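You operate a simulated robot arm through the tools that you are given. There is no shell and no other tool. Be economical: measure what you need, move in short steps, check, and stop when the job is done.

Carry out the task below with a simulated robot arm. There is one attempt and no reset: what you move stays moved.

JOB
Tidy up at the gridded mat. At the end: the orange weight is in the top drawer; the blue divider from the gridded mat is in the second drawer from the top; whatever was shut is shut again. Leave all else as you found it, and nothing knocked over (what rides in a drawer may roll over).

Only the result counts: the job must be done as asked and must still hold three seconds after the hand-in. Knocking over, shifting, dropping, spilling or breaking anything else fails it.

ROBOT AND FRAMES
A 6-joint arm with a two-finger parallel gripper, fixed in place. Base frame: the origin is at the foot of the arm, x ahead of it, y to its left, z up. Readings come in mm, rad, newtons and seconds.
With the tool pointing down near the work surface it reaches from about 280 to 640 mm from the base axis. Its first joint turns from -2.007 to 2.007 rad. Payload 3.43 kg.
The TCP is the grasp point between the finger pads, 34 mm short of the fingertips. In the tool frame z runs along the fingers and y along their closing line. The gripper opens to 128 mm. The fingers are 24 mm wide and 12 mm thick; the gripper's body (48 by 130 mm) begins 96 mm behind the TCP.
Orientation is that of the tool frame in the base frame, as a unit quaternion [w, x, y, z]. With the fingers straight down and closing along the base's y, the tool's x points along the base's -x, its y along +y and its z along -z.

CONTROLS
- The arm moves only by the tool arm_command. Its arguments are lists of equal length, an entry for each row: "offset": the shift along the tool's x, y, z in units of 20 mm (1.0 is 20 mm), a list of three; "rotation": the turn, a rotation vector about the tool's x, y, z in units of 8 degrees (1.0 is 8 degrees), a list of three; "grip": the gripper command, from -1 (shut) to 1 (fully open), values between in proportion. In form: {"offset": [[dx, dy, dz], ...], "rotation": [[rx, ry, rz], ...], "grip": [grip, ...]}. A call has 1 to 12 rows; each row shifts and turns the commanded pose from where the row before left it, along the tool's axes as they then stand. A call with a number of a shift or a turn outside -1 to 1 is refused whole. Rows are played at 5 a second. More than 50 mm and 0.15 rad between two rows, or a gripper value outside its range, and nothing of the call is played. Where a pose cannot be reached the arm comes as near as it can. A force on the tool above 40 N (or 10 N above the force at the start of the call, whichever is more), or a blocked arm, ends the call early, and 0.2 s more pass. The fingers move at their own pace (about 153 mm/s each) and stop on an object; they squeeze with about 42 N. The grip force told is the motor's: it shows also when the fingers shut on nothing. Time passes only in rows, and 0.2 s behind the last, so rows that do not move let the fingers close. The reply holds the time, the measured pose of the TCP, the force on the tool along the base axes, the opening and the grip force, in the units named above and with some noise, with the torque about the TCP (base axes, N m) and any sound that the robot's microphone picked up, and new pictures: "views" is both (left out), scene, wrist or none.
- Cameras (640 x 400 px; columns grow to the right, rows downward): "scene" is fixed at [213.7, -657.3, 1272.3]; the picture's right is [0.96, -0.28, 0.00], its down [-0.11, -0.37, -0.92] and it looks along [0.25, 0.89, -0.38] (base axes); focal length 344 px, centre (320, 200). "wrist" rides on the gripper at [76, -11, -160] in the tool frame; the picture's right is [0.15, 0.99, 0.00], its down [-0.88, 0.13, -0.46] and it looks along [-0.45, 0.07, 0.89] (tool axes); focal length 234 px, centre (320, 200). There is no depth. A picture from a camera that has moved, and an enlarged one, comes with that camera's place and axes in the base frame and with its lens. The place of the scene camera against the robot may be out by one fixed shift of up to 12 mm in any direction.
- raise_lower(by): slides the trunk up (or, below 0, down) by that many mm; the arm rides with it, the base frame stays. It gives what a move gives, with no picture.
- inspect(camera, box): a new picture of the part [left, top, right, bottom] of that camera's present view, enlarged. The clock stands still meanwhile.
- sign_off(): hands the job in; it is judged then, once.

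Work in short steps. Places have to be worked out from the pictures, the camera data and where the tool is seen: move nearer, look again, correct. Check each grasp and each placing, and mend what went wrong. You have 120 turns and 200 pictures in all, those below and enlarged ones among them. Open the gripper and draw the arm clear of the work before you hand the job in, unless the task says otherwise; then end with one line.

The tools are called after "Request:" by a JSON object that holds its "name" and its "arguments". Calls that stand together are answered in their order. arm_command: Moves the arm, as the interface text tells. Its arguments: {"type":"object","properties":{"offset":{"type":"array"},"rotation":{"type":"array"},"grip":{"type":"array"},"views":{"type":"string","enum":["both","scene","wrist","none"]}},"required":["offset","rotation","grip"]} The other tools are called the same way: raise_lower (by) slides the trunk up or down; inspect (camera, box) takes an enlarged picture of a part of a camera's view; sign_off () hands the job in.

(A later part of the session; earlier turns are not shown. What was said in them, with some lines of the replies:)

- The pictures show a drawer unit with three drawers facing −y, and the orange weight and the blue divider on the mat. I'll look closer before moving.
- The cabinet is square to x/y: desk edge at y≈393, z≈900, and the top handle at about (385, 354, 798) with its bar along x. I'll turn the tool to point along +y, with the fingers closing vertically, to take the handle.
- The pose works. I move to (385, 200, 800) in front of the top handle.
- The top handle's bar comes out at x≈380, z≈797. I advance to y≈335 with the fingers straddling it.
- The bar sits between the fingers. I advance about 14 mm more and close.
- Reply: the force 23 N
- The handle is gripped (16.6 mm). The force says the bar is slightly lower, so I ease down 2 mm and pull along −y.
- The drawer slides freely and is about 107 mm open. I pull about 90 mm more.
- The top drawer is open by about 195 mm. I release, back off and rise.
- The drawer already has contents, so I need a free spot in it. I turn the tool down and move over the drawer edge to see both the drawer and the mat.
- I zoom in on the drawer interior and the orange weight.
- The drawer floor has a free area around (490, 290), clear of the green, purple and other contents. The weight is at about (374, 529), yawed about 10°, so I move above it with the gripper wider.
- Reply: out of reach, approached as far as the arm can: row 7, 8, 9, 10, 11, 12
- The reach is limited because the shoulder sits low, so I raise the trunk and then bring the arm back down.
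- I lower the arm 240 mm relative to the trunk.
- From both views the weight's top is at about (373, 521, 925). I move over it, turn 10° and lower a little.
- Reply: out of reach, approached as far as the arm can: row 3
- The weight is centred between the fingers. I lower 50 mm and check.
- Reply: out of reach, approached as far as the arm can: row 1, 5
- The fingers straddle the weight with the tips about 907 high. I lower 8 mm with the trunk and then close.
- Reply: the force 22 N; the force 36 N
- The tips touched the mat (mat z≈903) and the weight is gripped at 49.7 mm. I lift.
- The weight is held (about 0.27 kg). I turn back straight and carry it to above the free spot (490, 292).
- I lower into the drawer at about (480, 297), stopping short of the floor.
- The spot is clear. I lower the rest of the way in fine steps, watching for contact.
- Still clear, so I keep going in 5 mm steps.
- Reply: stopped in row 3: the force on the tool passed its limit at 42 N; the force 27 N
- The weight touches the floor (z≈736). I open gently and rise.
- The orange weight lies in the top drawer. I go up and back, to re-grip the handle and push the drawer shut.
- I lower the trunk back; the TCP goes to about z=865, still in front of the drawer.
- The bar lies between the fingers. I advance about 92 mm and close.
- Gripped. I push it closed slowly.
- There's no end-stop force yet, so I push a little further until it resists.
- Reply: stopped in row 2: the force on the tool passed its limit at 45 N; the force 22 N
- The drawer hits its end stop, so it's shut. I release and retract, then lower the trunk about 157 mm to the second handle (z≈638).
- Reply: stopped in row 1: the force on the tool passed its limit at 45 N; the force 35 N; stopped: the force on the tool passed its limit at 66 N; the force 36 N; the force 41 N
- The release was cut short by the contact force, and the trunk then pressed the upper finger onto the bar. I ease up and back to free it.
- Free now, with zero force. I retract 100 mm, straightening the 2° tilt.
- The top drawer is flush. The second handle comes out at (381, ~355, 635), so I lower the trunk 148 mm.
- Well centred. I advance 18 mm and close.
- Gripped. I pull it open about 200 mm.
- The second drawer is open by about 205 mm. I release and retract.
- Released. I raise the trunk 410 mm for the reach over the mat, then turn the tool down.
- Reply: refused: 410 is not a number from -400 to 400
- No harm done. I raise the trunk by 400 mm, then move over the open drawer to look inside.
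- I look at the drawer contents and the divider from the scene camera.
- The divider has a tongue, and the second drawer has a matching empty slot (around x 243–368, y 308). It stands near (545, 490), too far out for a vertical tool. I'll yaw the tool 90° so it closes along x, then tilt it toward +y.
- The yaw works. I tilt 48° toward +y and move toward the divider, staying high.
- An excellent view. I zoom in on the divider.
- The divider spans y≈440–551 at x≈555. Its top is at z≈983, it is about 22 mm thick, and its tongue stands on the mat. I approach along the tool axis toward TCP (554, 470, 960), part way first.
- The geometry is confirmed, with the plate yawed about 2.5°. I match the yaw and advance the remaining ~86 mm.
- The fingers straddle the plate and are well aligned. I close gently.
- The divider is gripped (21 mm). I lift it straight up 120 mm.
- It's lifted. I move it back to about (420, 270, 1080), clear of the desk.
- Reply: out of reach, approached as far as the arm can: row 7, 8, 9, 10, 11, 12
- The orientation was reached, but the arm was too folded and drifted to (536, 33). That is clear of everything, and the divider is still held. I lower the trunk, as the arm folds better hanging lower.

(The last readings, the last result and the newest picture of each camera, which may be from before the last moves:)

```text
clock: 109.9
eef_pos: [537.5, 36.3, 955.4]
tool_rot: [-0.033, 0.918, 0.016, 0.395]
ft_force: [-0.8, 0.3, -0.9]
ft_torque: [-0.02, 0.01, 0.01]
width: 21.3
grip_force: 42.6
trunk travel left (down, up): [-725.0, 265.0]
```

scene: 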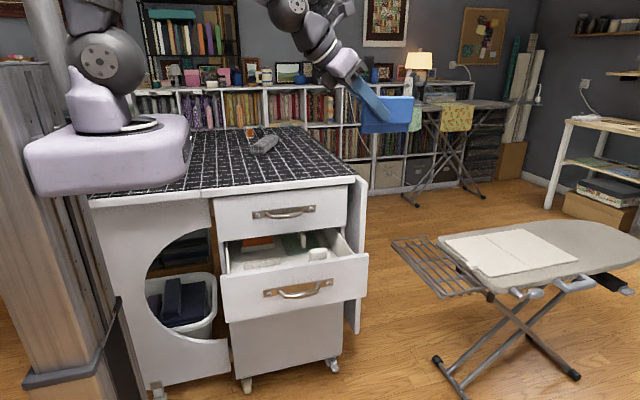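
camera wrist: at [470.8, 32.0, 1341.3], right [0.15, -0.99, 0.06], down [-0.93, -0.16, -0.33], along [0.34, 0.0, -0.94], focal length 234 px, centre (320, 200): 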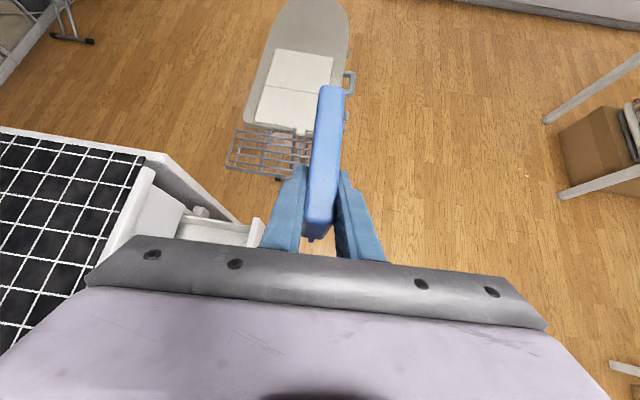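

Now I move +y toward the drawer, slightly down, holding the orientation.

Request:
{"name": "arm_command", "arguments": {"offset": [[0, -1, 0], [0, -1, 0], [0, -1, 0], [0, -1, 0], [0, -1, 0], [0, -1, 0], [0, -1, 0], [0, -1, 0], [0, -1, 0], [0, -1, 0], [0, -1, 0], [0, 0, 0]], "rotation": [[0, 0, 0], [0, 0, 0], [0, 0, 0], [0, 0, 0], [0, 0, 0], [0, 0, 0], [0, 0, 0], [0, 0, 0], [0, 0, 0], [0, 0, 0], [0, 0, 0], [0, 0, 0]], "grip": [-1, -1, -1, -1, -1, -1, -1, -1, -1, -1, -1, -1]}}

```text
clock: 112.5
eef_pos: [528.4, 198.3, 977.5]
tool_rot: [-0.033, 0.918, 0.016, 0.395]
ft_force: [0.2, 0.1, 0.3]
ft_torque: [0.02, 0.01, -0.04]
width: 21.4
grip_force: 41.9
out of reach, approached as far as the arm can: row 1, 2, 3, 4, 5, 6
trunk travel left (down, up): [-725.0, 265.0]
camera wrist: at [463.9, 197.3, 1142.1], right [0.16, -0.99, 0.06], down [-0.93, -0.17, -0.33], along [0.34, 0.0, -0.94], focal length 234 px, centre (320, 200)
```

scene: 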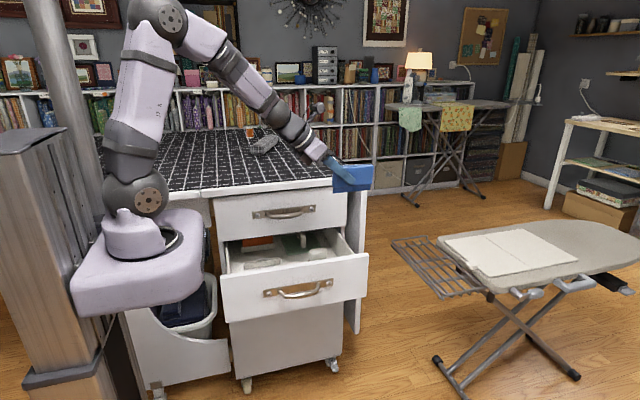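
wrist: 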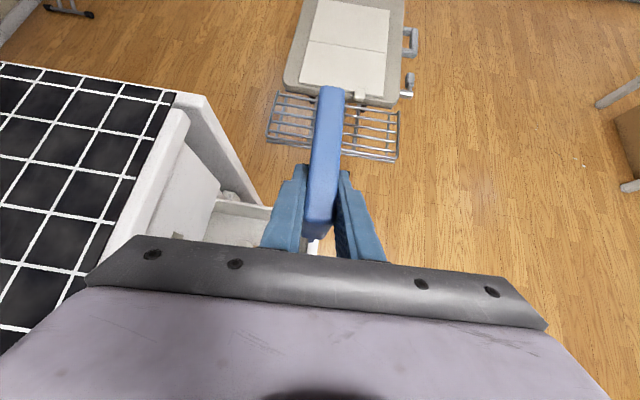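

I try continuing: +y 100, −x 80, −z 80 in small steps.

Request:
{"name": "arm_command", "arguments": {"offset": [[-0.65, -0.6, 0], [-0.65, -0.6, 0], [-0.65, -0.6, 0], [-0.65, -0.6, 0], [-0.65, -0.6, 0], [-0.65, -0.6, 0], [-0.65, -0.6, 0], [-0.65, -0.6, 0], [0, 0, 0]], "rotation": [[0, 0, 0], [0, 0, 0], [0, 0, 0], [0, 0, 0], [0, 0, 0], [0, 0, 0], [0, 0, 0], [0, 0, 0], [0, 0, 0]], "grip": [-1, -1, -1, -1, -1, -1, -1, -1, -1]}}

```text
clock: 114.5
eef_pos: [452.6, 292.4, 907.2]
tool_rot: [-0.032, 0.918, 0.015, 0.395]
ft_force: [-0.2, -0.1, -0.5]
ft_torque: [-0.03, -0.03, -0.02]
width: 21.3
grip_force: 41.9
trunk travel left (down, up): [-725.0, 265.0]
camera wrist: at [387.9, 292.1, 1071.5], right [0.16, -0.99, 0.06], down [-0.93, -0.17, -0.33], along [0.34, 0.0, -0.94], focal length 234 px, centre (320, 200)
```

scene: 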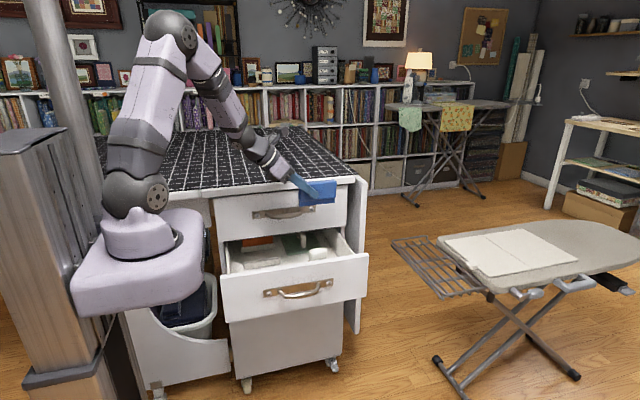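
wrist: 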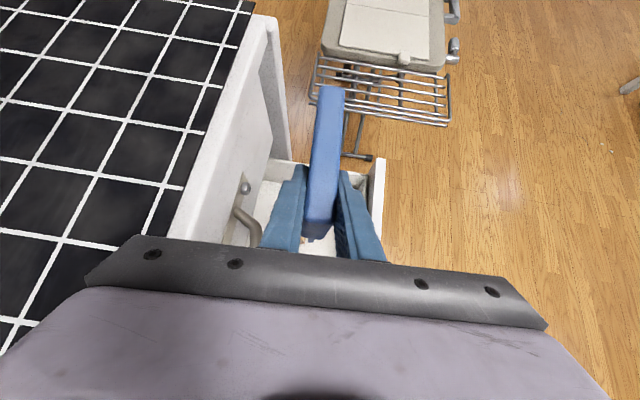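

It's feasible. I level the divider (correcting the ~3° roll and yaw) and move toward (300, 300, 800), over the slot area.

Request:
{"name": "arm_command", "arguments": {"offset": [[0, 0, 0], [-0.9, 0, -0.2], [-0.9, 0, -0.2], [-0.9, 0, -0.2], [-0.9, 0, -0.2], [-0.9, 0, -0.2], [-0.9, 0, -0.2], [-0.9, 0, -0.2], [-0.9, 0, -0.2], [0, 0, 0]], "rotation": [[-0.52, 0.215, 0], [0, 0, 0], [0, 0, 0], [0, 0, 0], [0, 0, 0], [0, 0, 0], [0, 0, 0], [0, 0, 0], [0, 0, 0], [0, 0, 0]], "grip": [-1, -1, -1, -1, -1, -1, -1, -1, -1, -1]}}

```text
clock: 116.7
eef_pos: [331.5, 293.1, 821.6]
tool_rot: [0.0, 0.913, 0.001, 0.408]
ft_force: [-0.4, 0.0, -0.6]
ft_torque: [-0.01, 0.02, 0.0]
width: 21.2
grip_force: 42.0
trunk travel left (down, up): [-725.0, 265.0]
camera wrist: at [261.8, 303.2, 983.9], right [0.1, -0.99, 0.11], down [-0.93, -0.13, -0.35], along [0.36, -0.07, -0.93], focal length 234 px, centre (320, 200)
```

scene: 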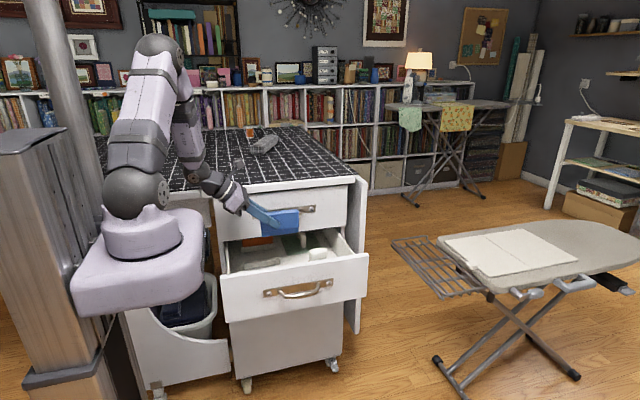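
wrist: 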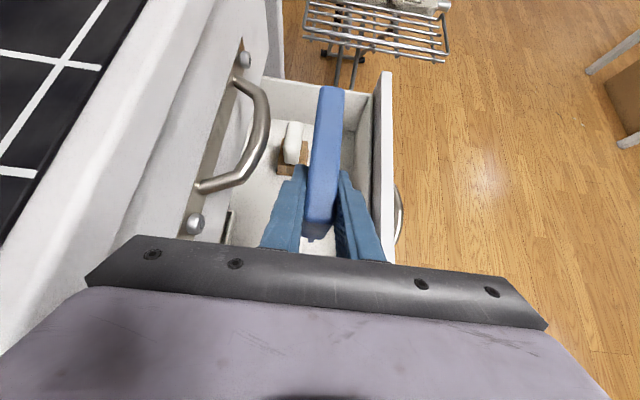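

Cross-checking both cameras, there are three slots. The front one is hidden from the scene camera by the lip, at about (305, 308), top z≈598. I need its exact y, so I move aside to get it in view of the wrist camera.

Request:
{"name": "arm_command", "arguments": {"offset": [[0.02, 0.93, -0.72], [0.02, 0.93, -0.72], [0.02, 0.93, -0.72], [0.02, 0.93, -0.72], [0.02, 0.93, -0.72], [0, 0, 0]], "rotation": [[0, 0, 0], [0, 0, 0], [0, 0, 0], [0, 0, 0], [0, 0, 0], [0, 0, 0]], "grip": [-1, -1, -1, -1, -1, -1], "views": "none"}}

Request:
{"name": "inspect", "arguments": {"camera": "wrist", "box": [140, 60, 400, 250]}}

```text
clock: 118.1
eef_pos: [286.8, 235.0, 868.1]
tool_rot: [0.002, 0.913, 0.001, 0.408]
ft_force: [0.6, 0.4, -1.3]
ft_torque: [-0.02, -0.02, 0.0]
width: 21.3
grip_force: 42.2
out of reach, approached as far as the arm can: row 4, 5
trunk travel left (down, up): [-725.0, 265.0]
```

```text
2.11 times, centred on (270, 155) of wrist
camera zoom: at [217.3, 246.3, 1029.6], right [0.1, -0.99, 0.11], down [-0.93, -0.13, -0.35], along [0.36, -0.07, -0.93], focal length 493 px, centre (425, 295)
```

zoom: 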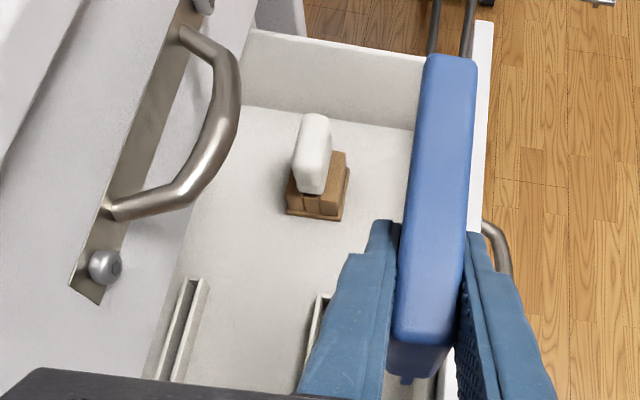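

I zoom in on the visible end of the front slot.

Request:
{"name": "inspect", "arguments": {"camera": "wrist", "box": [190, 180, 290, 242]}}

```text
6.40 times, centred on (240, 211) of wrist
camera zoom: at [217.3, 246.3, 1029.6], right [0.1, -0.99, 0.11], down [-0.93, -0.13, -0.35], along [0.36, -0.07, -0.93], focal length 1499 px, centre (832, 130)
```

zoom: 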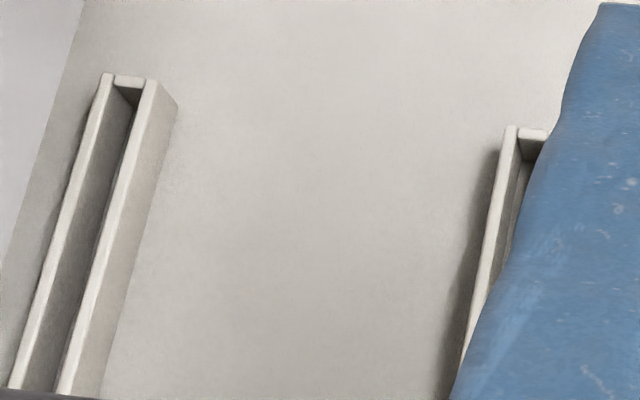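

The body would foul the drawer's left wall if I seated the tongue in the slot at this tilt, and the job only asks for the divider to be in the drawer. I'll stand it on the free floor just in front of the slot at about (350, 282), starting by moving above that.

Request:
{"name": "arm_command", "arguments": {"offset": [[0.7, -0.78, 0.78], [0.7, -0.78, 0.78], [0.7, -0.78, 0.78], [-0.745, 0, 0.667], [-0.745, 0, 0.667], [0, 0, 0]], "rotation": [[0, 0, 0], [0, 0, 0], [0, 0, 0], [0, 0, 0], [0, 0, 0], [0, 0, 0]], "grip": [-1, -1, -1, -1, -1, -1]}}

```text
clock: 119.5
eef_pos: [349.9, 282.7, 827.9]
tool_rot: [0.001, 0.913, 0.001, 0.409]
ft_force: [-0.2, 0.1, -0.3]
ft_torque: [-0.01, -0.01, 0.0]
width: 21.2
grip_force: 42.3
trunk travel left (down, up): [-725.0, 265.0]
camera wrist: at [279.8, 293.4, 990.3], right [0.1, -0.99, 0.11], down [-0.93, -0.13, -0.35], along [0.37, -0.07, -0.93], focal length 234 px, centre (320, 200)
```

scene: 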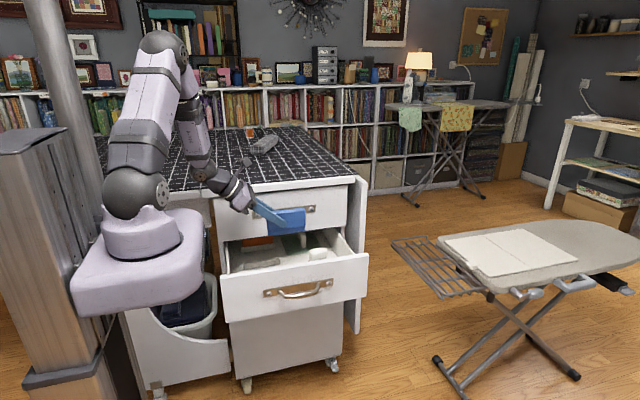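
wrist: 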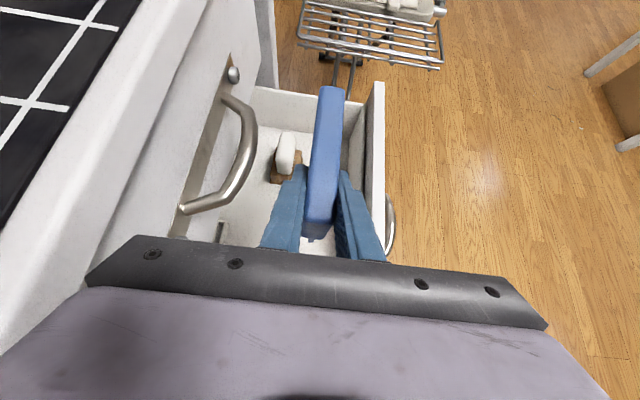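

Aligned over the free strip. I lower 140 mm and check.

Request:
{"name": "arm_command", "arguments": {"offset": [[-0.745, 0, 0.667], [-0.745, 0, 0.667], [-0.745, 0, 0.667], [-0.745, 0, 0.667], [-0.745, 0, 0.667], [-0.745, 0, 0.667], [-0.745, 0, 0.667], [0, 0, 0]], "rotation": [[0, 0, 0], [0, 0, 0], [0, 0, 0], [0, 0, 0], [0, 0, 0], [0, 0, 0], [0, 0, 0], [0, 0, 0]], "grip": [-1, -1, -1, -1, -1, -1, -1, -1]}}

Request:
{"name": "inspect", "arguments": {"camera": "scene", "box": [190, 170, 380, 310]}}

```text
clock: 121.3
eef_pos: [359.0, 312.9, 705.9]
tool_rot: [0.003, 0.913, 0.003, 0.408]
ft_force: [-0.2, -0.4, -0.4]
ft_torque: [0.02, 0.01, 0.01]
width: 21.1
grip_force: 42.5
out of reach, approached as far as the arm can: row 4, 5, 6, 7
trunk travel left (down, up): [-725.0, 265.0]
camera wrist: at [289.2, 325.6, 868.1], right [0.1, -0.99, 0.12], down [-0.93, -0.13, -0.35], along [0.36, -0.07, -0.93], focal length 234 px, centre (320, 200)
```

scene: 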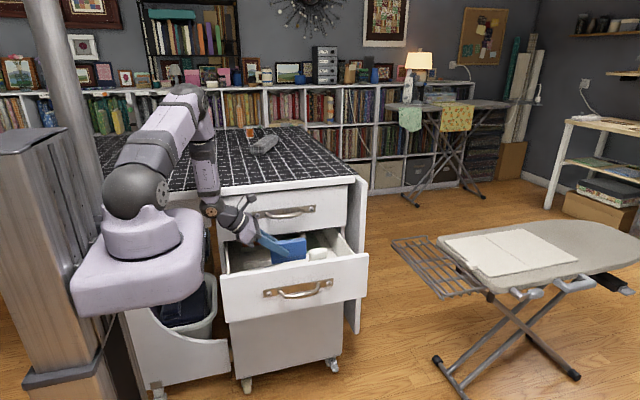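
wrist: 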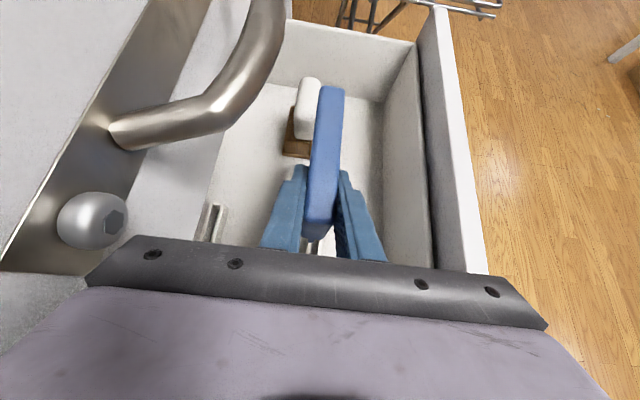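

```text
2.86 times, centred on (285, 240) of scene
camera zoom: at [213.7, -657.3, 1272.3], right [0.96, -0.28, 0.0], down [-0.11, -0.37, -0.92], along [0.25, 0.89, -0.38], focal length 981 px, centre (420, 86)
```

zoom: 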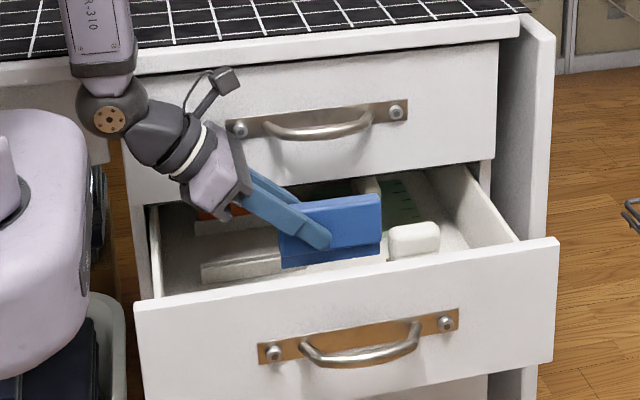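

The arm reached a fold limit and drifted +y, with no contact. I go back up and toward −y, then use the trunk to lower instead.

Request:
{"name": "arm_command", "arguments": {"offset": [[0.745, 0, -0.667], [0.745, 0, -0.667], [0.745, 0, -0.667], [0, 0.75, 0], [0, 0.75, 0], [0, 0, 0]], "rotation": [[0, 0, 0], [0, 0, 0], [0, 0, 0], [0, 0, 0], [0, 0, 0], [0, 0, 0]], "grip": [-1, -1, -1, -1, -1, -1], "views": "none"}}

```text
clock: 122.7
eef_pos: [359.3, 281.7, 767.2]
tool_rot: [0.0, 0.912, 0.001, 0.409]
ft_force: [-0.9, 0.5, -0.6]
ft_torque: [-0.02, 0.01, 0.01]
width: 21.1
grip_force: 42.5
trunk travel left (down, up): [-725.0, 265.0]
```

At (359, 282, 767). I lower the trunk 100 mm.

Request:
{"name": "raise_lower", "arguments": {"by": -100}}

Request:
{"name": "arm_command", "arguments": {"offset": [[0, 0, 0]], "rotation": [[0, 0, 0]], "grip": [-1]}}

Request:
{"name": "inspect", "arguments": {"camera": "scene", "box": [190, 170, 380, 310]}}

```text
clock: 124.0
eef_pos: [358.9, 283.0, 665.4]
tool_rot: [0.001, 0.913, 0.001, 0.409]
ft_force: [-0.2, 0.4, -0.8]
ft_torque: [0.02, 0.03, 0.01]
width: 21.3
grip_force: 42.3
trunk travel left (down, up): [-625.0, 365.0]
```

```text
clock: 124.4
eef_pos: [359.7, 281.8, 666.3]
tool_rot: [-0.001, 0.912, 0.002, 0.41]
ft_force: [0.8, 0.3, -1.1]
ft_torque: [0.0, -0.03, 0.0]
width: 21.2
grip_force: 41.2
trunk travel left (down, up): [-625.0, 365.0]
camera wrist: at [290.1, 293.2, 828.0], right [0.1, -0.99, 0.11], down [-0.93, -0.13, -0.35], along [0.36, -0.07, -0.93], focal length 234 px, centre (320, 200)
```

scene: 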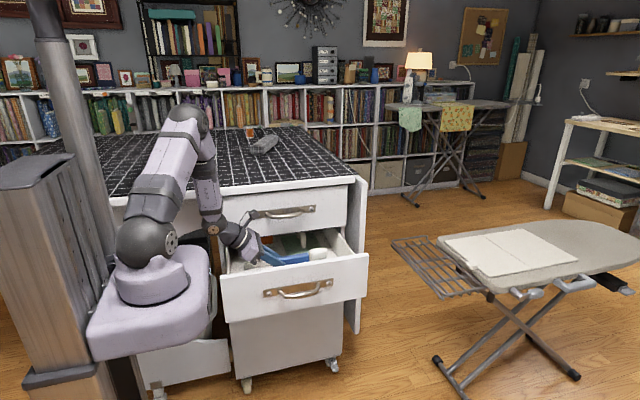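
wrist: 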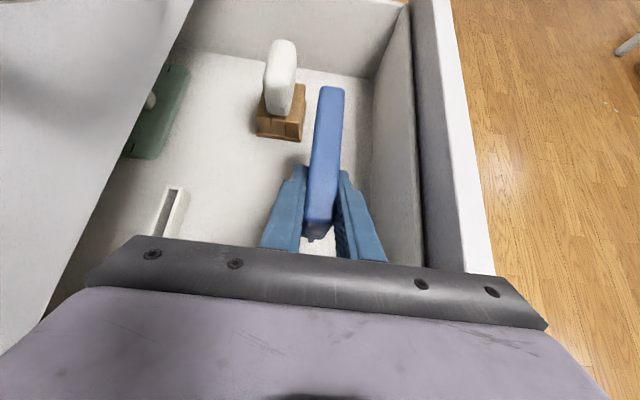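

```text
2.86 times, centred on (285, 240) of scene
camera zoom: at [213.7, -657.3, 1272.3], right [0.96, -0.28, 0.0], down [-0.11, -0.37, -0.92], along [0.25, 0.89, -0.38], focal length 981 px, centre (420, 86)
```

zoom: 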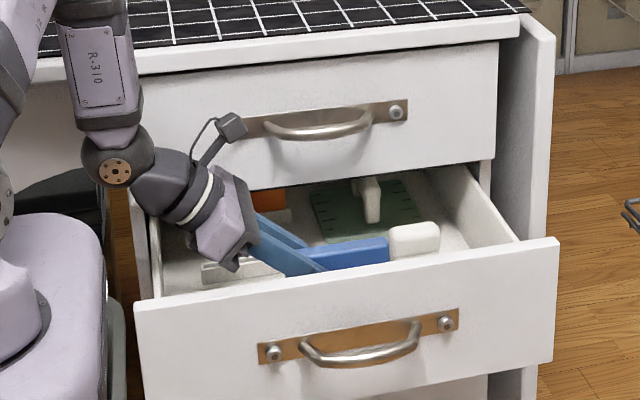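

Clear all round. I lower 16 mm more, then fine steps to contact.

Request:
{"name": "raise_lower", "arguments": {"by": -16}}

Request:
{"name": "raise_lower", "arguments": {"by": -6}}

```text
clock: 125.0
eef_pos: [360.3, 282.4, 648.6]
tool_rot: [0.001, 0.912, 0.001, 0.41]
ft_force: [-0.2, 0.7, 0.4]
ft_torque: [0.0, 0.02, 0.01]
width: 21.2
grip_force: 41.9
trunk travel left (down, up): [-609.0, 381.0]
```

```text
clock: 125.6
eef_pos: [360.0, 282.2, 643.2]
tool_rot: [0.0, 0.913, 0.001, 0.409]
ft_force: [-0.9, 0.8, -0.3]
ft_torque: [0.03, 0.02, 0.01]
width: 21.2
grip_force: 42.1
trunk travel left (down, up): [-603.0, 387.0]
```

Request:
{"name": "raise_lower", "arguments": {"by": -4}}

Request:
{"name": "raise_lower", "arguments": {"by": -3}}

```text
clock: 126.1
eef_pos: [359.4, 281.7, 639.5]
tool_rot: [0.0, 0.913, 0.001, 0.408]
ft_force: [-0.4, -0.2, -0.6]
ft_torque: [-0.03, 0.02, 0.0]
width: 21.0
grip_force: 42.6
trunk travel left (down, up): [-599.0, 391.0]
```

```text
clock: 126.6
eef_pos: [359.4, 281.4, 636.3]
tool_rot: [0.0, 0.913, 0.001, 0.409]
ft_force: [0.6, -1.2, -0.8]
ft_torque: [0.01, 0.02, 0.01]
width: 21.3
grip_force: 41.8
trunk travel left (down, up): [-596.0, 394.0]
```

No contact yet, so I keep going in 3 mm steps.

Request:
{"name": "raise_lower", "arguments": {"by": -3}}

Request:
{"name": "raise_lower", "arguments": {"by": -3}}

```text
clock: 127.2
eef_pos: [358.8, 282.5, 633.7]
tool_rot: [0.0, 0.913, 0.001, 0.409]
ft_force: [0.4, -0.2, -1.5]
ft_torque: [0.01, 0.0, 0.04]
width: 21.2
grip_force: 42.2
trunk travel left (down, up): [-593.0, 397.0]
```

```text
clock: 127.7
eef_pos: [358.5, 282.2, 631.1]
tool_rot: [-0.001, 0.912, 0.001, 0.41]
ft_force: [-0.6, -2.3, 7.1]
ft_torque: [-0.06, 0.21, 0.02]
width: 21.1
grip_force: 41.8
trunk travel left (down, up): [-590.0, 400.0]
```

Contact at 7 N, so the divider stands on the drawer floor (z≈574). I open gently.

Request:
{"name": "arm_command", "arguments": {"offset": [[0, 0, 0], [0, 0, 0], [0, 0, 0], [0, 0, 0]], "rotation": [[0, 0, 0], [0, 0, 0], [0, 0, 0], [0, 0, 0]], "grip": [-0.6, -0.5, -0.4, -0.35]}}

```text
clock: 128.7
eef_pos: [360.1, 282.5, 630.1]
tool_rot: [0.0, 0.913, 0.001, 0.409]
ft_force: [1.3, -0.3, 0.6]
ft_torque: [0.0, 0.04, 0.0]
width: 41.5
grip_force: 0.1
trunk travel left (down, up): [-590.0, 400.0]
camera wrist: at [290.1, 293.2, 793.0], right [0.1, -0.99, 0.11], down [-0.93, -0.13, -0.35], along [0.36, -0.07, -0.93], focal length 234 px, centre (320, 200)
```

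scene: 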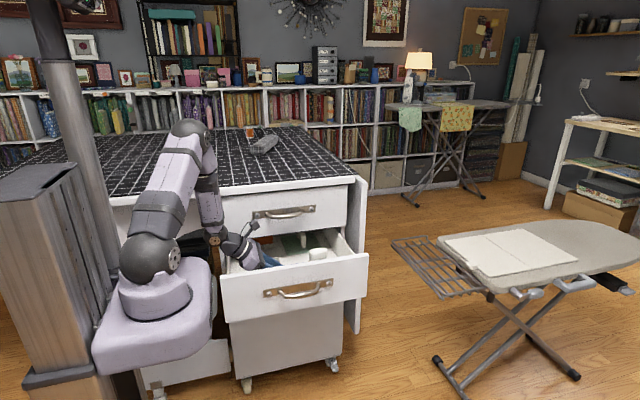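
wrist: 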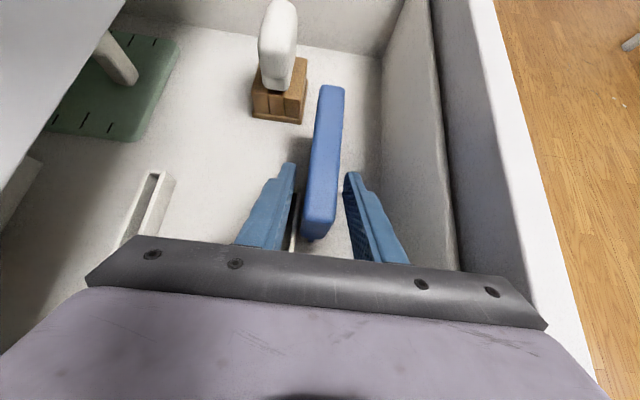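

The divider stands free in the drawer. I raise straight up with the trunk.

Request:
{"name": "raise_lower", "arguments": {"by": 240}}

Request:
{"name": "arm_command", "arguments": {"offset": [[0, 0, 0]], "rotation": [[0, 0, 0]], "grip": [-0.35]}}

```text
clock: 131.2
eef_pos: [359.6, 281.8, 871.3]
tool_rot: [0.0, 0.913, 0.001, 0.409]
ft_force: [0.9, -0.3, -0.3]
ft_torque: [-0.03, -0.01, 0.01]
width: 41.7
grip_force: 0.1
trunk travel left (down, up): [-830.0, 160.0]
```

```text
clock: 131.6
eef_pos: [358.7, 281.3, 870.8]
tool_rot: [0.0, 0.913, 0.001, 0.409]
ft_force: [0.2, 0.5, -0.1]
ft_torque: [0.02, 0.01, 0.0]
width: 41.4
grip_force: 0.1
trunk travel left (down, up): [-830.0, 160.0]
camera wrist: at [290.1, 293.2, 1033.0], right [0.1, -0.99, 0.11], down [-0.93, -0.13, -0.35], along [0.36, -0.07, -0.93], focal length 234 px, centre (320, 200)
```

scene: 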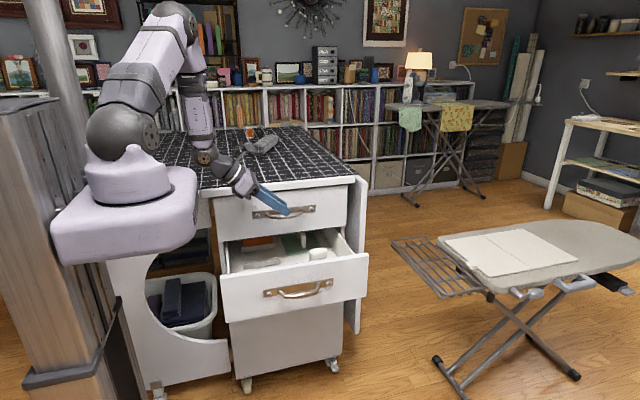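
wrist: 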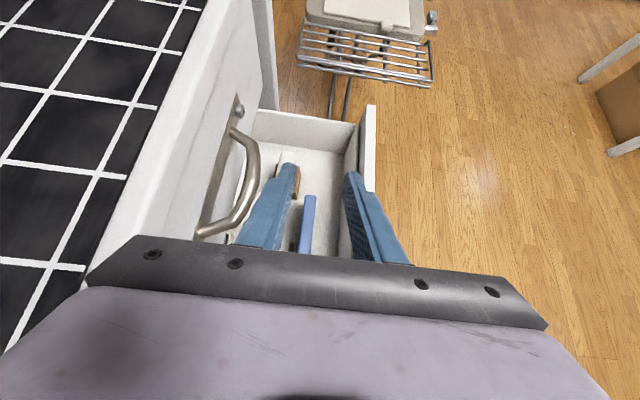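

Both items are in. Next I untilt the tool to vertical and back off to −y to prepare to close the second drawer.

Request:
{"name": "arm_command", "arguments": {"offset": [[0, 0, 0], [0, 0, 0], [0, 0, 0], [0, 0, 0], [0, 0, 0], [0, 0, 0], [0, 1, 0], [0, 1, 0], [0, 1, 0], [0, 1, 0], [0, 1, 0], [0, 1, 0]], "rotation": [[0, -1, 0], [0, -1, 0], [0, -1, 0], [0, -1, 0], [0, -1, 0], [0, -1, 0], [0, 0, 0], [0, 0, 0], [0, 0, 0], [0, 0, 0], [0, 0, 0], [0, 0, 0]], "grip": [-0.35, -0.35, -0.35, -0.35, -0.35, -0.35, 0, 0, 0, 0, 0, 0], "views": "none"}}

Request:
{"name": "inspect", "arguments": {"camera": "scene", "box": [100, 60, 400, 340]}}

```text
clock: 134.2
eef_pos: [359.5, 162.4, 871.8]
tool_rot: [0.003, 0.997, 0.001, 0.075]
ft_force: [0.7, 0.3, -0.3]
ft_torque: [0.01, 0.01, 0.0]
width: 64.0
grip_force: 0.1
out of reach, approached as far as the arm can: row 6
trunk travel left (down, up): [-830.0, 160.0]
```

```text
1.43 times, centred on (250, 200) of scene
camera zoom: at [213.7, -657.3, 1272.3], right [0.96, -0.28, 0.0], down [-0.11, -0.37, -0.92], along [0.25, 0.89, -0.38], focal length 491 px, centre (420, 200)
```

zoom: 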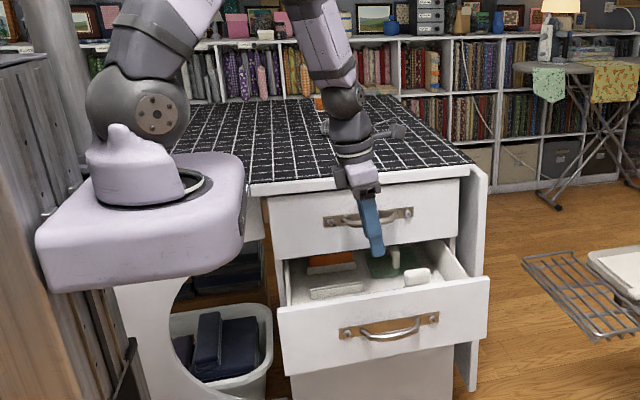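

I continue backing off 100 mm and finish the untilt.

Request:
{"name": "arm_command", "arguments": {"offset": [[0, 1, 0], [0, 1, 0], [0, 1, 0], [0, 1, 0], [0, 1, 0], [0, 0, 0], [0, 0, 0]], "rotation": [[0, 0, 0], [0, 0, 0], [0, 0, 0], [0, 0, 0], [0, 0, 0], [0, -1, 0], [0, 0, 0]], "grip": [0, 0, 0, 0, 0, 0, 0], "views": "none"}}

```text
clock: 135.8
eef_pos: [344.2, 59.8, 849.9]
tool_rot: [0.022, 0.999, 0.002, 0.023]
ft_force: [-0.1, 0.2, -0.1]
ft_torque: [-0.02, 0.03, 0.02]
width: 64.0
grip_force: 0.1
out of reach, approached as far as the arm can: row 6
trunk travel left (down, up): [-830.0, 160.0]
```

A wrist limit is near, so I unwind the yaw by 180° back to the known configuration, at this clear spot.

Request:
{"name": "arm_command", "arguments": {"offset": [[0, 0, 0], [0, 0, 0], [0, 0, 0], [0, 0, 0], [0, 0, 0], [0, 0, 0], [0, 0, 0], [0, 0, 0], [0, 0, 0], [0, 0, 0], [0, 0, 0], [0, 0, 0]], "rotation": [[0, 0, -1], [0, 0, -1], [0, 0, -1], [0, 0, -1], [0, 0, -1], [0, 0, -1], [0, 0, -1], [0, 0, -1], [0, 0, -1], [0, 0, -1], [0, 0, -1], [0, 0, -0.25]], "grip": [0, 0, 0, 0, 0, 0, 0, 0, 0, 0, 0, 0], "views": "none"}}

Request:
{"name": "arm_command", "arguments": {"offset": [[0, 0, 0], [0, 0, 0], [0, 0, 0], [0, 0, 0], [0, 0, 0], [0, 0, 0], [0, 0, 0], [0, 0, 0], [0, 0, 0], [0, 0, 0], [0, 0, 0], [0, 0, 0]], "rotation": [[0, 0, -1], [0, 0, -1], [0, 0, -1], [0, 0, -1], [0, 0, -1], [0, 0, -1], [0, 0, -1], [0, 0, -1], [0, 0, -1], [0, 0, -1], [0, 0, -1], [0, 0, -0.25]], "grip": [0, 0, 0, 0, 0, 0, 0, 0, 0, 0, 0, 0]}}

```text
clock: 138.4
eef_pos: [344.1, 59.0, 850.6]
tool_rot: [0.03, 0.705, 0.709, 0.0]
ft_force: [0.7, 0.4, 0.8]
ft_torque: [-0.03, 0.03, 0.01]
width: 63.9
grip_force: 0.0
trunk travel left (down, up): [-830.0, 160.0]
```

```text
clock: 141.0
eef_pos: [344.6, 59.5, 849.0]
tool_rot: [0.022, -0.001, 0.999, -0.022]
ft_force: [-0.7, -0.1, -0.4]
ft_torque: [0.0, -0.03, 0.01]
width: 64.0
grip_force: 0.1
trunk travel left (down, up): [-830.0, 160.0]
camera wrist: at [260.8, 54.5, 1006.0], right [-0.15, 0.99, -0.05], down [0.86, 0.15, 0.49], along [0.49, 0.03, -0.87], focal length 234 px, centre (320, 200)
```

scene: 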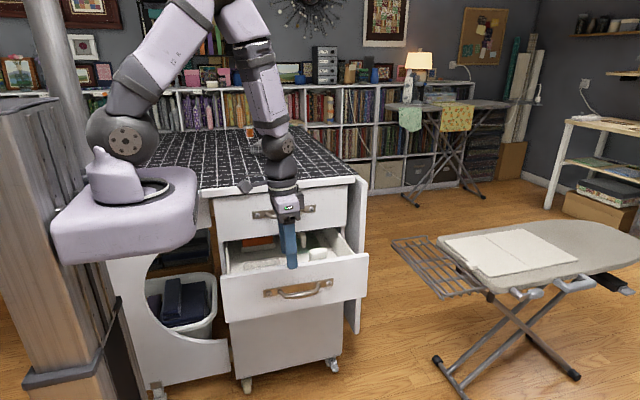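
wrist: 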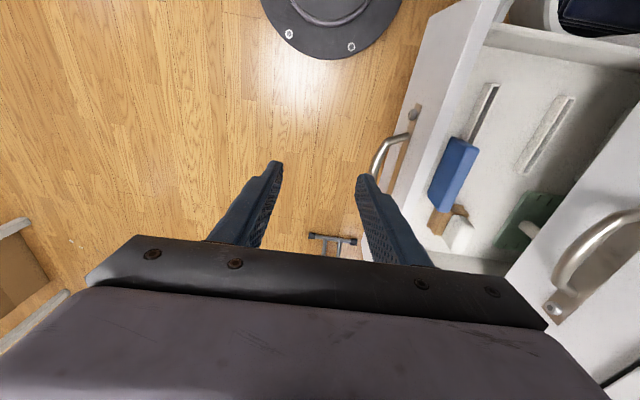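

The divider still stands in the drawer. I straighten the tool, turn it horizontal toward +y and line up x≈382.

Request:
{"name": "arm_command", "arguments": {"offset": [[-0.95, 0, 0], [-0.95, 0, 0], [0, 0, 0], [0, 0, 0], [0, 0, 0], [0, 0, 0], [0, 0, 0], [0, 0, 0], [0, 0, 0], [0, 0, 0], [0, 0, 0], [0, 0, 0]], "rotation": [[-0.315, 0.315, 0], [-1, 0, 0], [-1, 0, 0], [-1, 0, 0], [-1, 0, 0], [-1, 0, 0], [-1, 0, 0], [-1, 0, 0], [-1, 0, 0], [-1, 0, 0], [-1, 0, 0], [-1, 0, 0]], "grip": [0, 0, 0, 0, 0, 0, 0, 0, 0, 0, 0, 0], "views": "none"}}

```text
clock: 143.6
eef_pos: [404.1, 63.1, 854.9]
tool_rot: [0.094, -0.066, 0.8, 0.589]
ft_force: [-0.8, 0.0, -0.1]
ft_torque: [-0.02, -0.02, 0.03]
width: 63.8
grip_force: 0.0
out of reach, approached as far as the arm can: row 1, 2, 3
trunk travel left (down, up): [-830.0, 160.0]
```

It drifted a little in orientation. I apply the computed correction.

Request:
{"name": "arm_command", "arguments": {"offset": [[0, 0, 0], [0, 0, 0], [0, 0, 0], [0, 0, 0]], "rotation": [[-0.72, 0.1, 0.54], [-0.72, 0.1, 0.54], [-0.72, 0.1, 0.54], [0, 0, 0]], "grip": [0, 0, 0, 0], "views": "scene"}}

```text
clock: 144.6
eef_pos: [404.4, 63.6, 856.4]
tool_rot: [-0.001, 0.0, 0.707, 0.707]
ft_force: [-0.5, -0.3, 0.6]
ft_torque: [-0.01, -0.01, 0.01]
width: 64.1
grip_force: 0.0
trunk travel left (down, up): [-830.0, 160.0]
```

scene: 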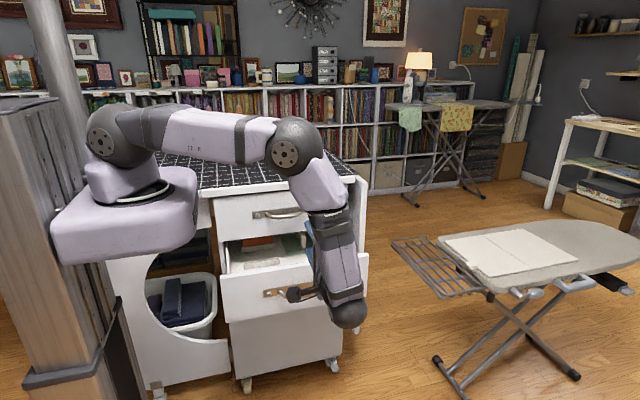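

Orientation exact. I shift x to 383 and lower the trunk 221 mm to the handle height.

Request:
{"name": "arm_command", "arguments": {"offset": [[0.53, 0, 0], [0.53, 0, 0], [0, 0, 0]], "rotation": [[0, 0, 0], [0, 0, 0], [0, 0, 0]], "grip": [0, 0, 0], "views": "none"}}

Request:
{"name": "raise_lower", "arguments": {"by": -221}}

Request:
{"name": "arm_command", "arguments": {"offset": [[0, 0, 0]], "rotation": [[0, 0, 0]], "grip": [0]}}

```text
clock: 145.4
eef_pos: [383.3, 62.4, 854.6]
tool_rot: [-0.001, -0.001, 0.707, 0.707]
ft_force: [0.4, -0.1, -0.1]
ft_torque: [-0.01, -0.02, -0.01]
width: 63.9
grip_force: 0.2
trunk travel left (down, up): [-830.0, 160.0]
```

```text
clock: 147.7
eef_pos: [383.4, 63.3, 634.6]
tool_rot: [-0.001, -0.001, 0.708, 0.707]
ft_force: [0.3, 0.5, -0.5]
ft_torque: [0.02, 0.0, -0.02]
width: 64.0
grip_force: 0.1
trunk travel left (down, up): [-609.0, 381.0]
```

```text
clock: 148.1
eef_pos: [382.9, 63.6, 634.8]
tool_rot: [-0.001, -0.001, 0.707, 0.707]
ft_force: [-0.3, 1.1, -0.1]
ft_torque: [-0.01, 0.02, -0.01]
width: 63.8
grip_force: 0.1
trunk travel left (down, up): [-609.0, 381.0]
camera wrist: at [307.0, -96.8, 622.6], right [-0.15, 0.0, 0.99], down [0.88, -0.45, 0.13], along [0.45, 0.89, 0.07], focal length 234 px, centre (320, 200)
```

scene: 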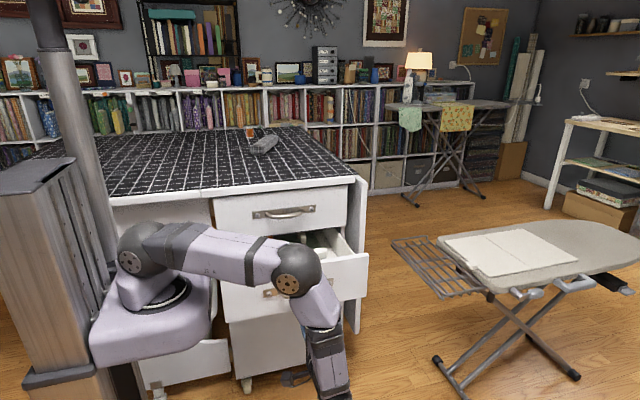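
wrist: 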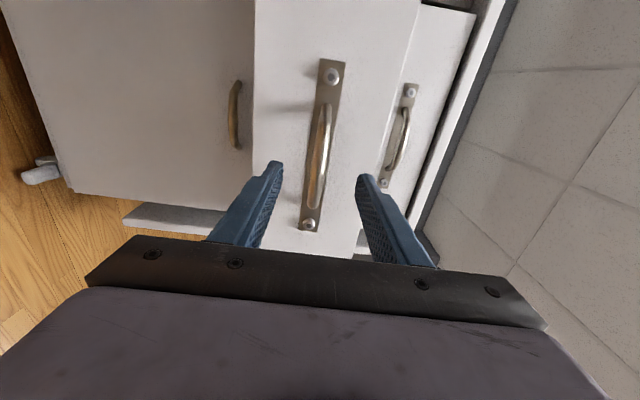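

Centred on the bar. I advance 77 mm and grip.

Request:
{"name": "arm_command", "arguments": {"offset": [[0, 0, 1], [0, 0, 1], [0, 0, 1], [0, 0, 0.85], [0, 0, 0], [0, 0, 0], [0, 0, 0], [0, 0, 0]], "rotation": [[0, 0, 0], [0, 0, 0], [0, 0, 0], [0, 0, 0], [0, 0, 0], [0, 0, 0], [0, 0, 0], [0, 0, 0]], "grip": [0, 0, 0, 0, 0, -1, -1, -1], "views": "wrist"}}

```text
clock: 149.9
eef_pos: [382.1, 141.3, 634.0]
tool_rot: [0.0, -0.002, 0.707, 0.707]
ft_force: [1.0, 3.1, 2.5]
ft_torque: [0.01, 0.04, -0.17]
width: 16.6
grip_force: 45.2
trunk travel left (down, up): [-609.0, 381.0]
camera wrist: at [306.2, -20.4, 622.2], right [-0.15, 0.0, 0.99], down [0.88, -0.45, 0.13], along [0.45, 0.89, 0.07], focal length 234 px, centre (320, 200)
```

wrist: 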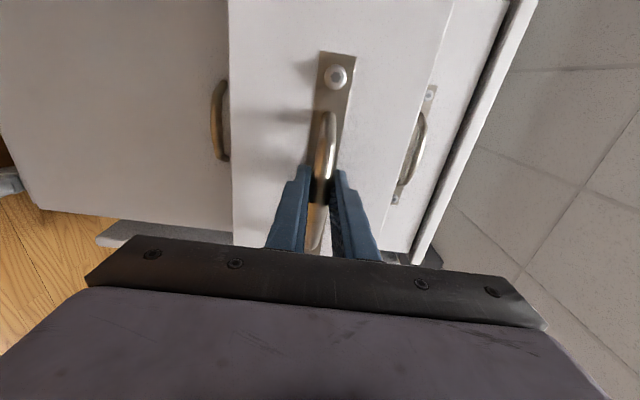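

Gripped. I push closed slowly with gentle starts and stops.

Request:
{"name": "arm_command", "arguments": {"offset": [[0, 0, 0.15], [0, 0, 0.3], [0, 0, 0.45], [0, 0, 0.5], [0, 0, 0.5], [0, 0, 0.5], [0, 0, 0.5], [0, 0, 0.5], [0, 0, 0.5], [0, 0, 0.5], [0, 0, 0.5], [0, 0, 0.4]], "rotation": [[0, 0, 0], [0, 0, 0], [0, 0, 0], [0, 0, 0], [0, 0, 0], [0, 0, 0], [0, 0, 0], [0, 0, 0], [0, 0, 0], [0, 0, 0], [0, 0, 0], [0, 0, 0]], "grip": [-1, -1, -1, -1, -1, -1, -1, -1, -1, -1, -1, -1], "views": "scene"}}

Request:
{"name": "arm_command", "arguments": {"offset": [[0, 0, 0.3], [0, 0, 0.5], [0, 0, 0.5], [0, 0, 0.5], [0, 0, 0.5], [0, 0, 0.5], [0, 0, 0.5], [0, 0, 0.5], [0, 0, 0.5], [0, 0, 0.4], [0, 0, 0.2], [0, 0, 0]], "rotation": [[0, 0, 0], [0, 0, 0], [0, 0, 0], [0, 0, 0], [0, 0, 0], [0, 0, 0], [0, 0, 0], [0, 0, 0], [0, 0, 0], [0, 0, 0], [0, 0, 0], [0, 0, 0]], "grip": [-1, -1, -1, -1, -1, -1, -1, -1, -1, -1, -1, -1]}}

```text
clock: 152.5
eef_pos: [382.5, 245.8, 633.6]
tool_rot: [-0.001, -0.001, 0.709, 0.705]
ft_force: [-5.0, 0.2, -11.9]
ft_torque: [-0.15, 0.1, 1.43]
width: 16.8
grip_force: 45.0
trunk travel left (down, up): [-609.0, 381.0]
```

scene: 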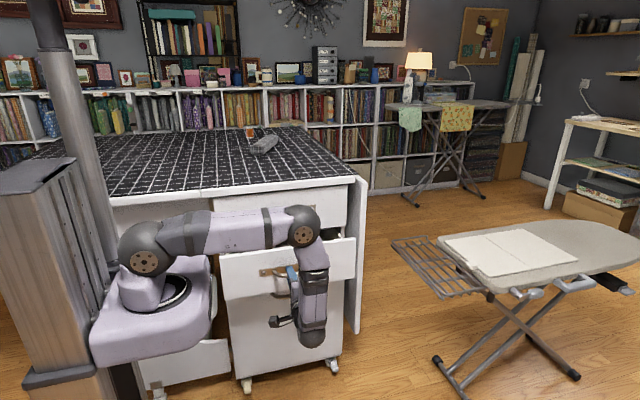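

```text
clock: 155.1
eef_pos: [381.8, 344.6, 633.2]
tool_rot: [-0.001, -0.001, 0.709, 0.706]
ft_force: [-4.2, -2.7, -12.1]
ft_torque: [-0.12, -0.12, 0.47]
width: 16.7
grip_force: 45.1
trunk travel left (down, up): [-609.0, 381.0]
camera wrist: at [306.2, 184.2, 622.8], right [-0.15, 0.0, 0.99], down [0.88, -0.45, 0.13], along [0.45, 0.89, 0.06], focal length 234 px, centre (320, 200)
```

scene: 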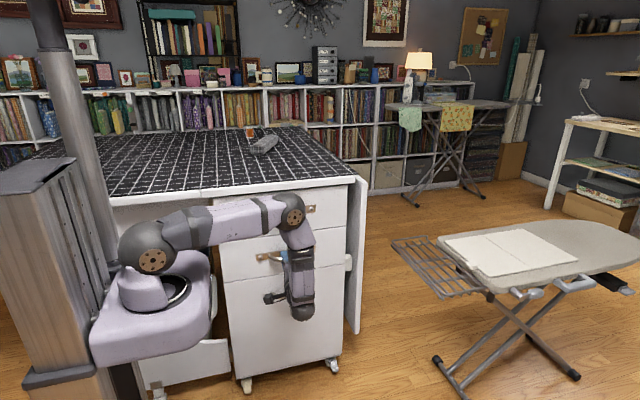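
wrist: 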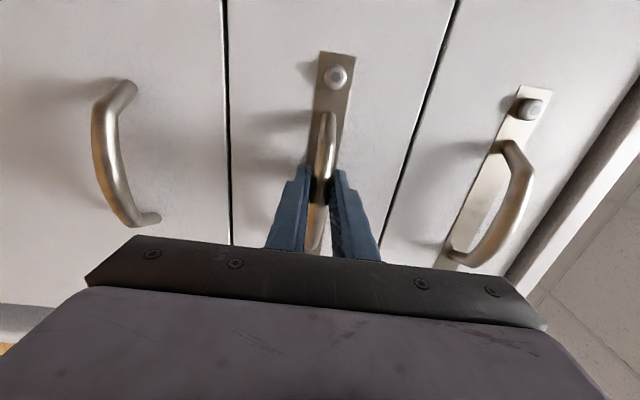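

Nearly shut. I press the last few mm until it resists.

Request:
{"name": "arm_command", "arguments": {"offset": [[0, -0.05, 0.15], [0, 0, 0.12], [0, 0, 0.12], [0, 0, 0.12], [0, 0, 0.12], [0, 0, 0.12]], "rotation": [[0, 0, 0], [0, 0, 0], [0, 0, 0], [0, 0, 0], [0, 0, 0], [0, 0, 0]], "grip": [-1, -1, -1, -1, -1, -1], "views": "none"}}

```text
clock: 156.6
eef_pos: [385.0, 356.3, 634.9]
tool_rot: [0.001, 0.0, 0.706, 0.708]
ft_force: [2.1, -15.7, 2.8]
ft_torque: [0.06, 0.02, 1.39]
width: 16.4
grip_force: 44.8
trunk travel left (down, up): [-609.0, 381.0]
stopped in row 6: the force on the tool passed its limit at 44 N (the readings are from after the stop); the commanded pose is now the measured one
```

It's at the stop (356, the same as the top drawer). I ease off the pressure a touch and open.

Request:
{"name": "arm_command", "arguments": {"offset": [[0, 0, -0.08], [0, 0, 0], [0, 0, 0]], "rotation": [[0, 0, 0], [0, 0, 0], [0, 0, 0]], "grip": [-0.6, -0.2, 0], "views": "wrist"}}

```text
clock: 157.3
eef_pos: [383.8, 357.6, 633.5]
tool_rot: [0.0, 0.0, 0.707, 0.707]
ft_force: [-0.6, -0.8, 0.3]
ft_torque: [0.06, -0.06, 0.08]
width: 64.0
grip_force: 0.1
trunk travel left (down, up): [-609.0, 381.0]
camera wrist: at [307.1, 196.8, 621.4], right [-0.15, 0.0, 0.99], down [0.88, -0.46, 0.13], along [0.45, 0.89, 0.07], focal length 234 px, centre (320, 200)
```

wrist: 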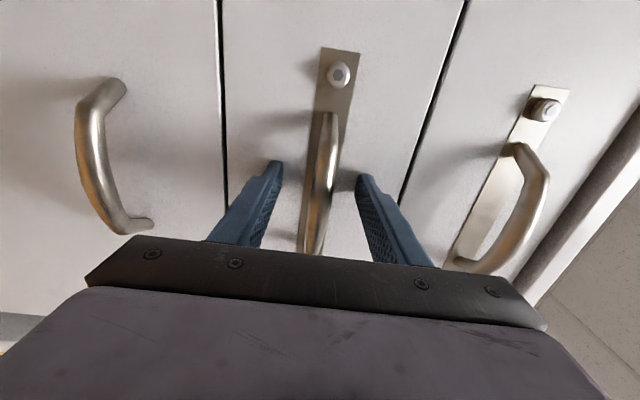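

Free with zero force. I retract 200 mm and look at all the fronts.

Request:
{"name": "arm_command", "arguments": {"offset": [[0, 0, -0.5], [0, 0, -1], [0, 0, -1], [0, 0, -1], [0, 0, -1], [0, 0, -1], [0, 0, -1], [0, 0, -1], [0, 0, -1], [0, 0, -1], [0, 0, -1], [0, 0, 0]], "rotation": [[0, 0, 0], [0, 0, 0], [0, 0, 0], [0, 0, 0], [0, 0, 0], [0, 0, 0], [0, 0, 0], [0, 0, 0], [0, 0, 0], [0, 0, 0], [0, 0, 0], [0, 0, 0]], "grip": [0, 0, 0, 0, 0, 0, 0, 0, 0, 0, 0, 0]}}

Request:
{"name": "raise_lower", "arguments": {"by": 350}}

Request:
{"name": "inspect", "arguments": {"camera": "scene", "box": [190, 110, 380, 390]}}

```text
clock: 159.9
eef_pos: [383.3, 147.3, 633.0]
tool_rot: [-0.001, 0.0, 0.708, 0.706]
ft_force: [0.4, -0.6, 0.2]
ft_torque: [0.02, -0.01, -0.02]
width: 64.1
grip_force: 0.1
trunk travel left (down, up): [-609.0, 381.0]
camera wrist: at [307.4, -12.5, 620.6], right [-0.15, 0.0, 0.99], down [0.88, -0.46, 0.13], along [0.45, 0.89, 0.07], focal length 234 px, centre (320, 200)
```

scene: 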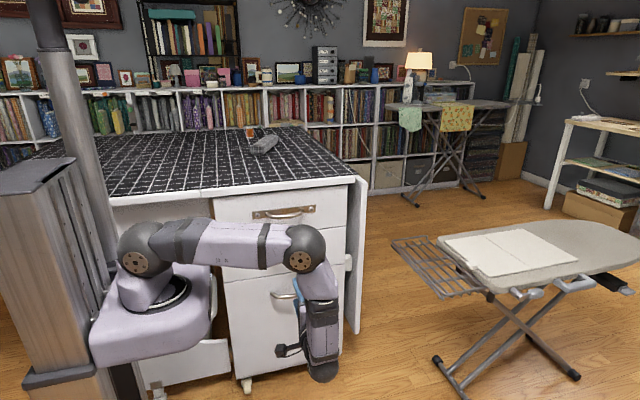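
wrist: 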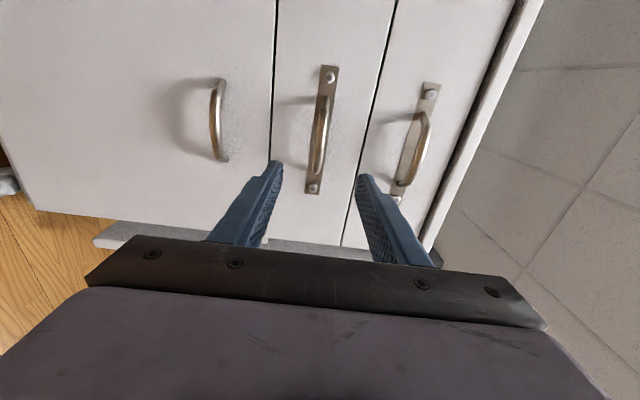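

```text
clock: 163.4
eef_pos: [386.6, 147.8, 981.0]
tool_rot: [0.0, 0.0, 0.707, 0.707]
ft_force: [0.1, -0.3, -0.3]
ft_torque: [-0.02, 0.0, 0.0]
width: 63.9
grip_force: 0.1
trunk travel left (down, up): [-959.0, 31.0]
```

```text
1.43 times, centred on (285, 250) of scene
camera zoom: at [213.7, -657.3, 1272.3], right [0.96, -0.28, 0.0], down [-0.11, -0.37, -0.92], along [0.25, 0.89, -0.38], focal length 491 px, centre (370, 129)
```

zoom: 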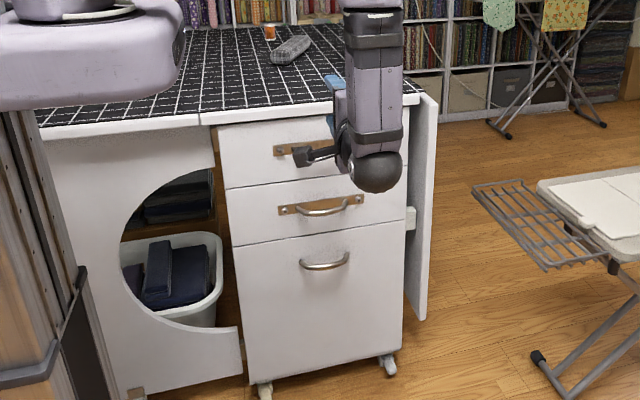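

All the drawer fronts are flush and the other mat items are in place. I open the gripper, take one last close look, then hand in.

Request:
{"name": "arm_command", "arguments": {"offset": [[0, 0, -1], [0, 0, -1], [0, 0, 0]], "rotation": [[0, 0, 0], [0, 0, 0], [0, 0, 0]], "grip": [1, 1, 1], "views": "wrist"}}

Request:
{"name": "inspect", "arguments": {"camera": "scene", "box": [200, 110, 380, 280]}}

```text
clock: 164.2
eef_pos: [384.6, 107.9, 983.6]
tool_rot: [0.001, 0.001, 0.707, 0.707]
ft_force: [0.9, -1.0, 0.5]
ft_torque: [-0.02, 0.04, 0.01]
width: 128.3
grip_force: 0.1
trunk travel left (down, up): [-959.0, 31.0]
camera wrist: at [307.4, -52.3, 972.0], right [-0.15, 0.0, 0.99], down [0.88, -0.46, 0.13], along [0.45, 0.89, 0.07], focal length 234 px, centre (320, 200)
```

wrist: 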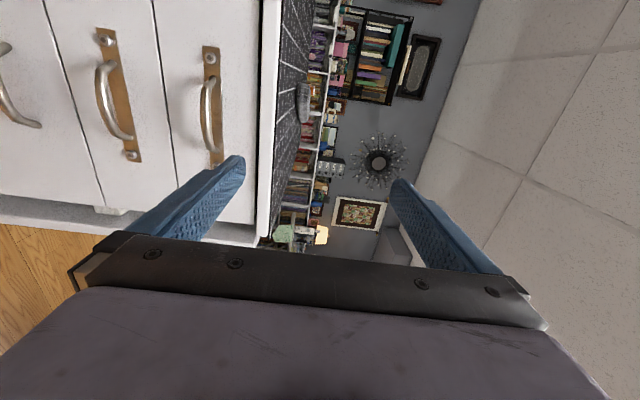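

```text
2.35 times, centred on (290, 195) of scene
camera zoom: at [213.7, -657.3, 1272.3], right [0.96, -0.28, 0.0], down [-0.11, -0.37, -0.92], along [0.25, 0.89, -0.38], focal length 808 px, centre (391, 212)
```

zoom: 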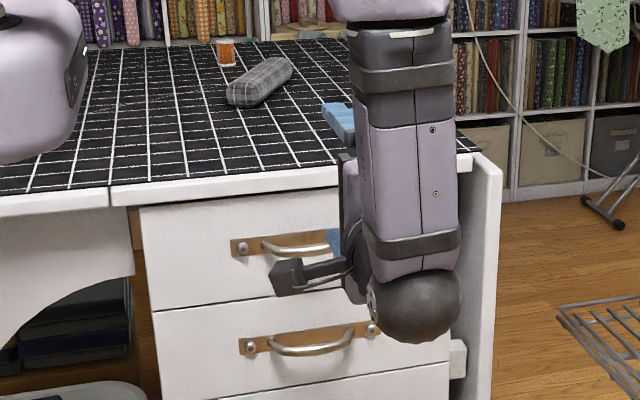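

Everything is shut and in place, and the arm is clear, so I hand it in.

Request:
{"name": "sign_off", "arguments": {}}

```text
The job is handed in.
```

The orange weight is in the top drawer and the blue divider is in the second, standing loose on the drawer floor rather than seated in a slot. Both drawers are shut again, and nothing else looked moved in the final pictures.
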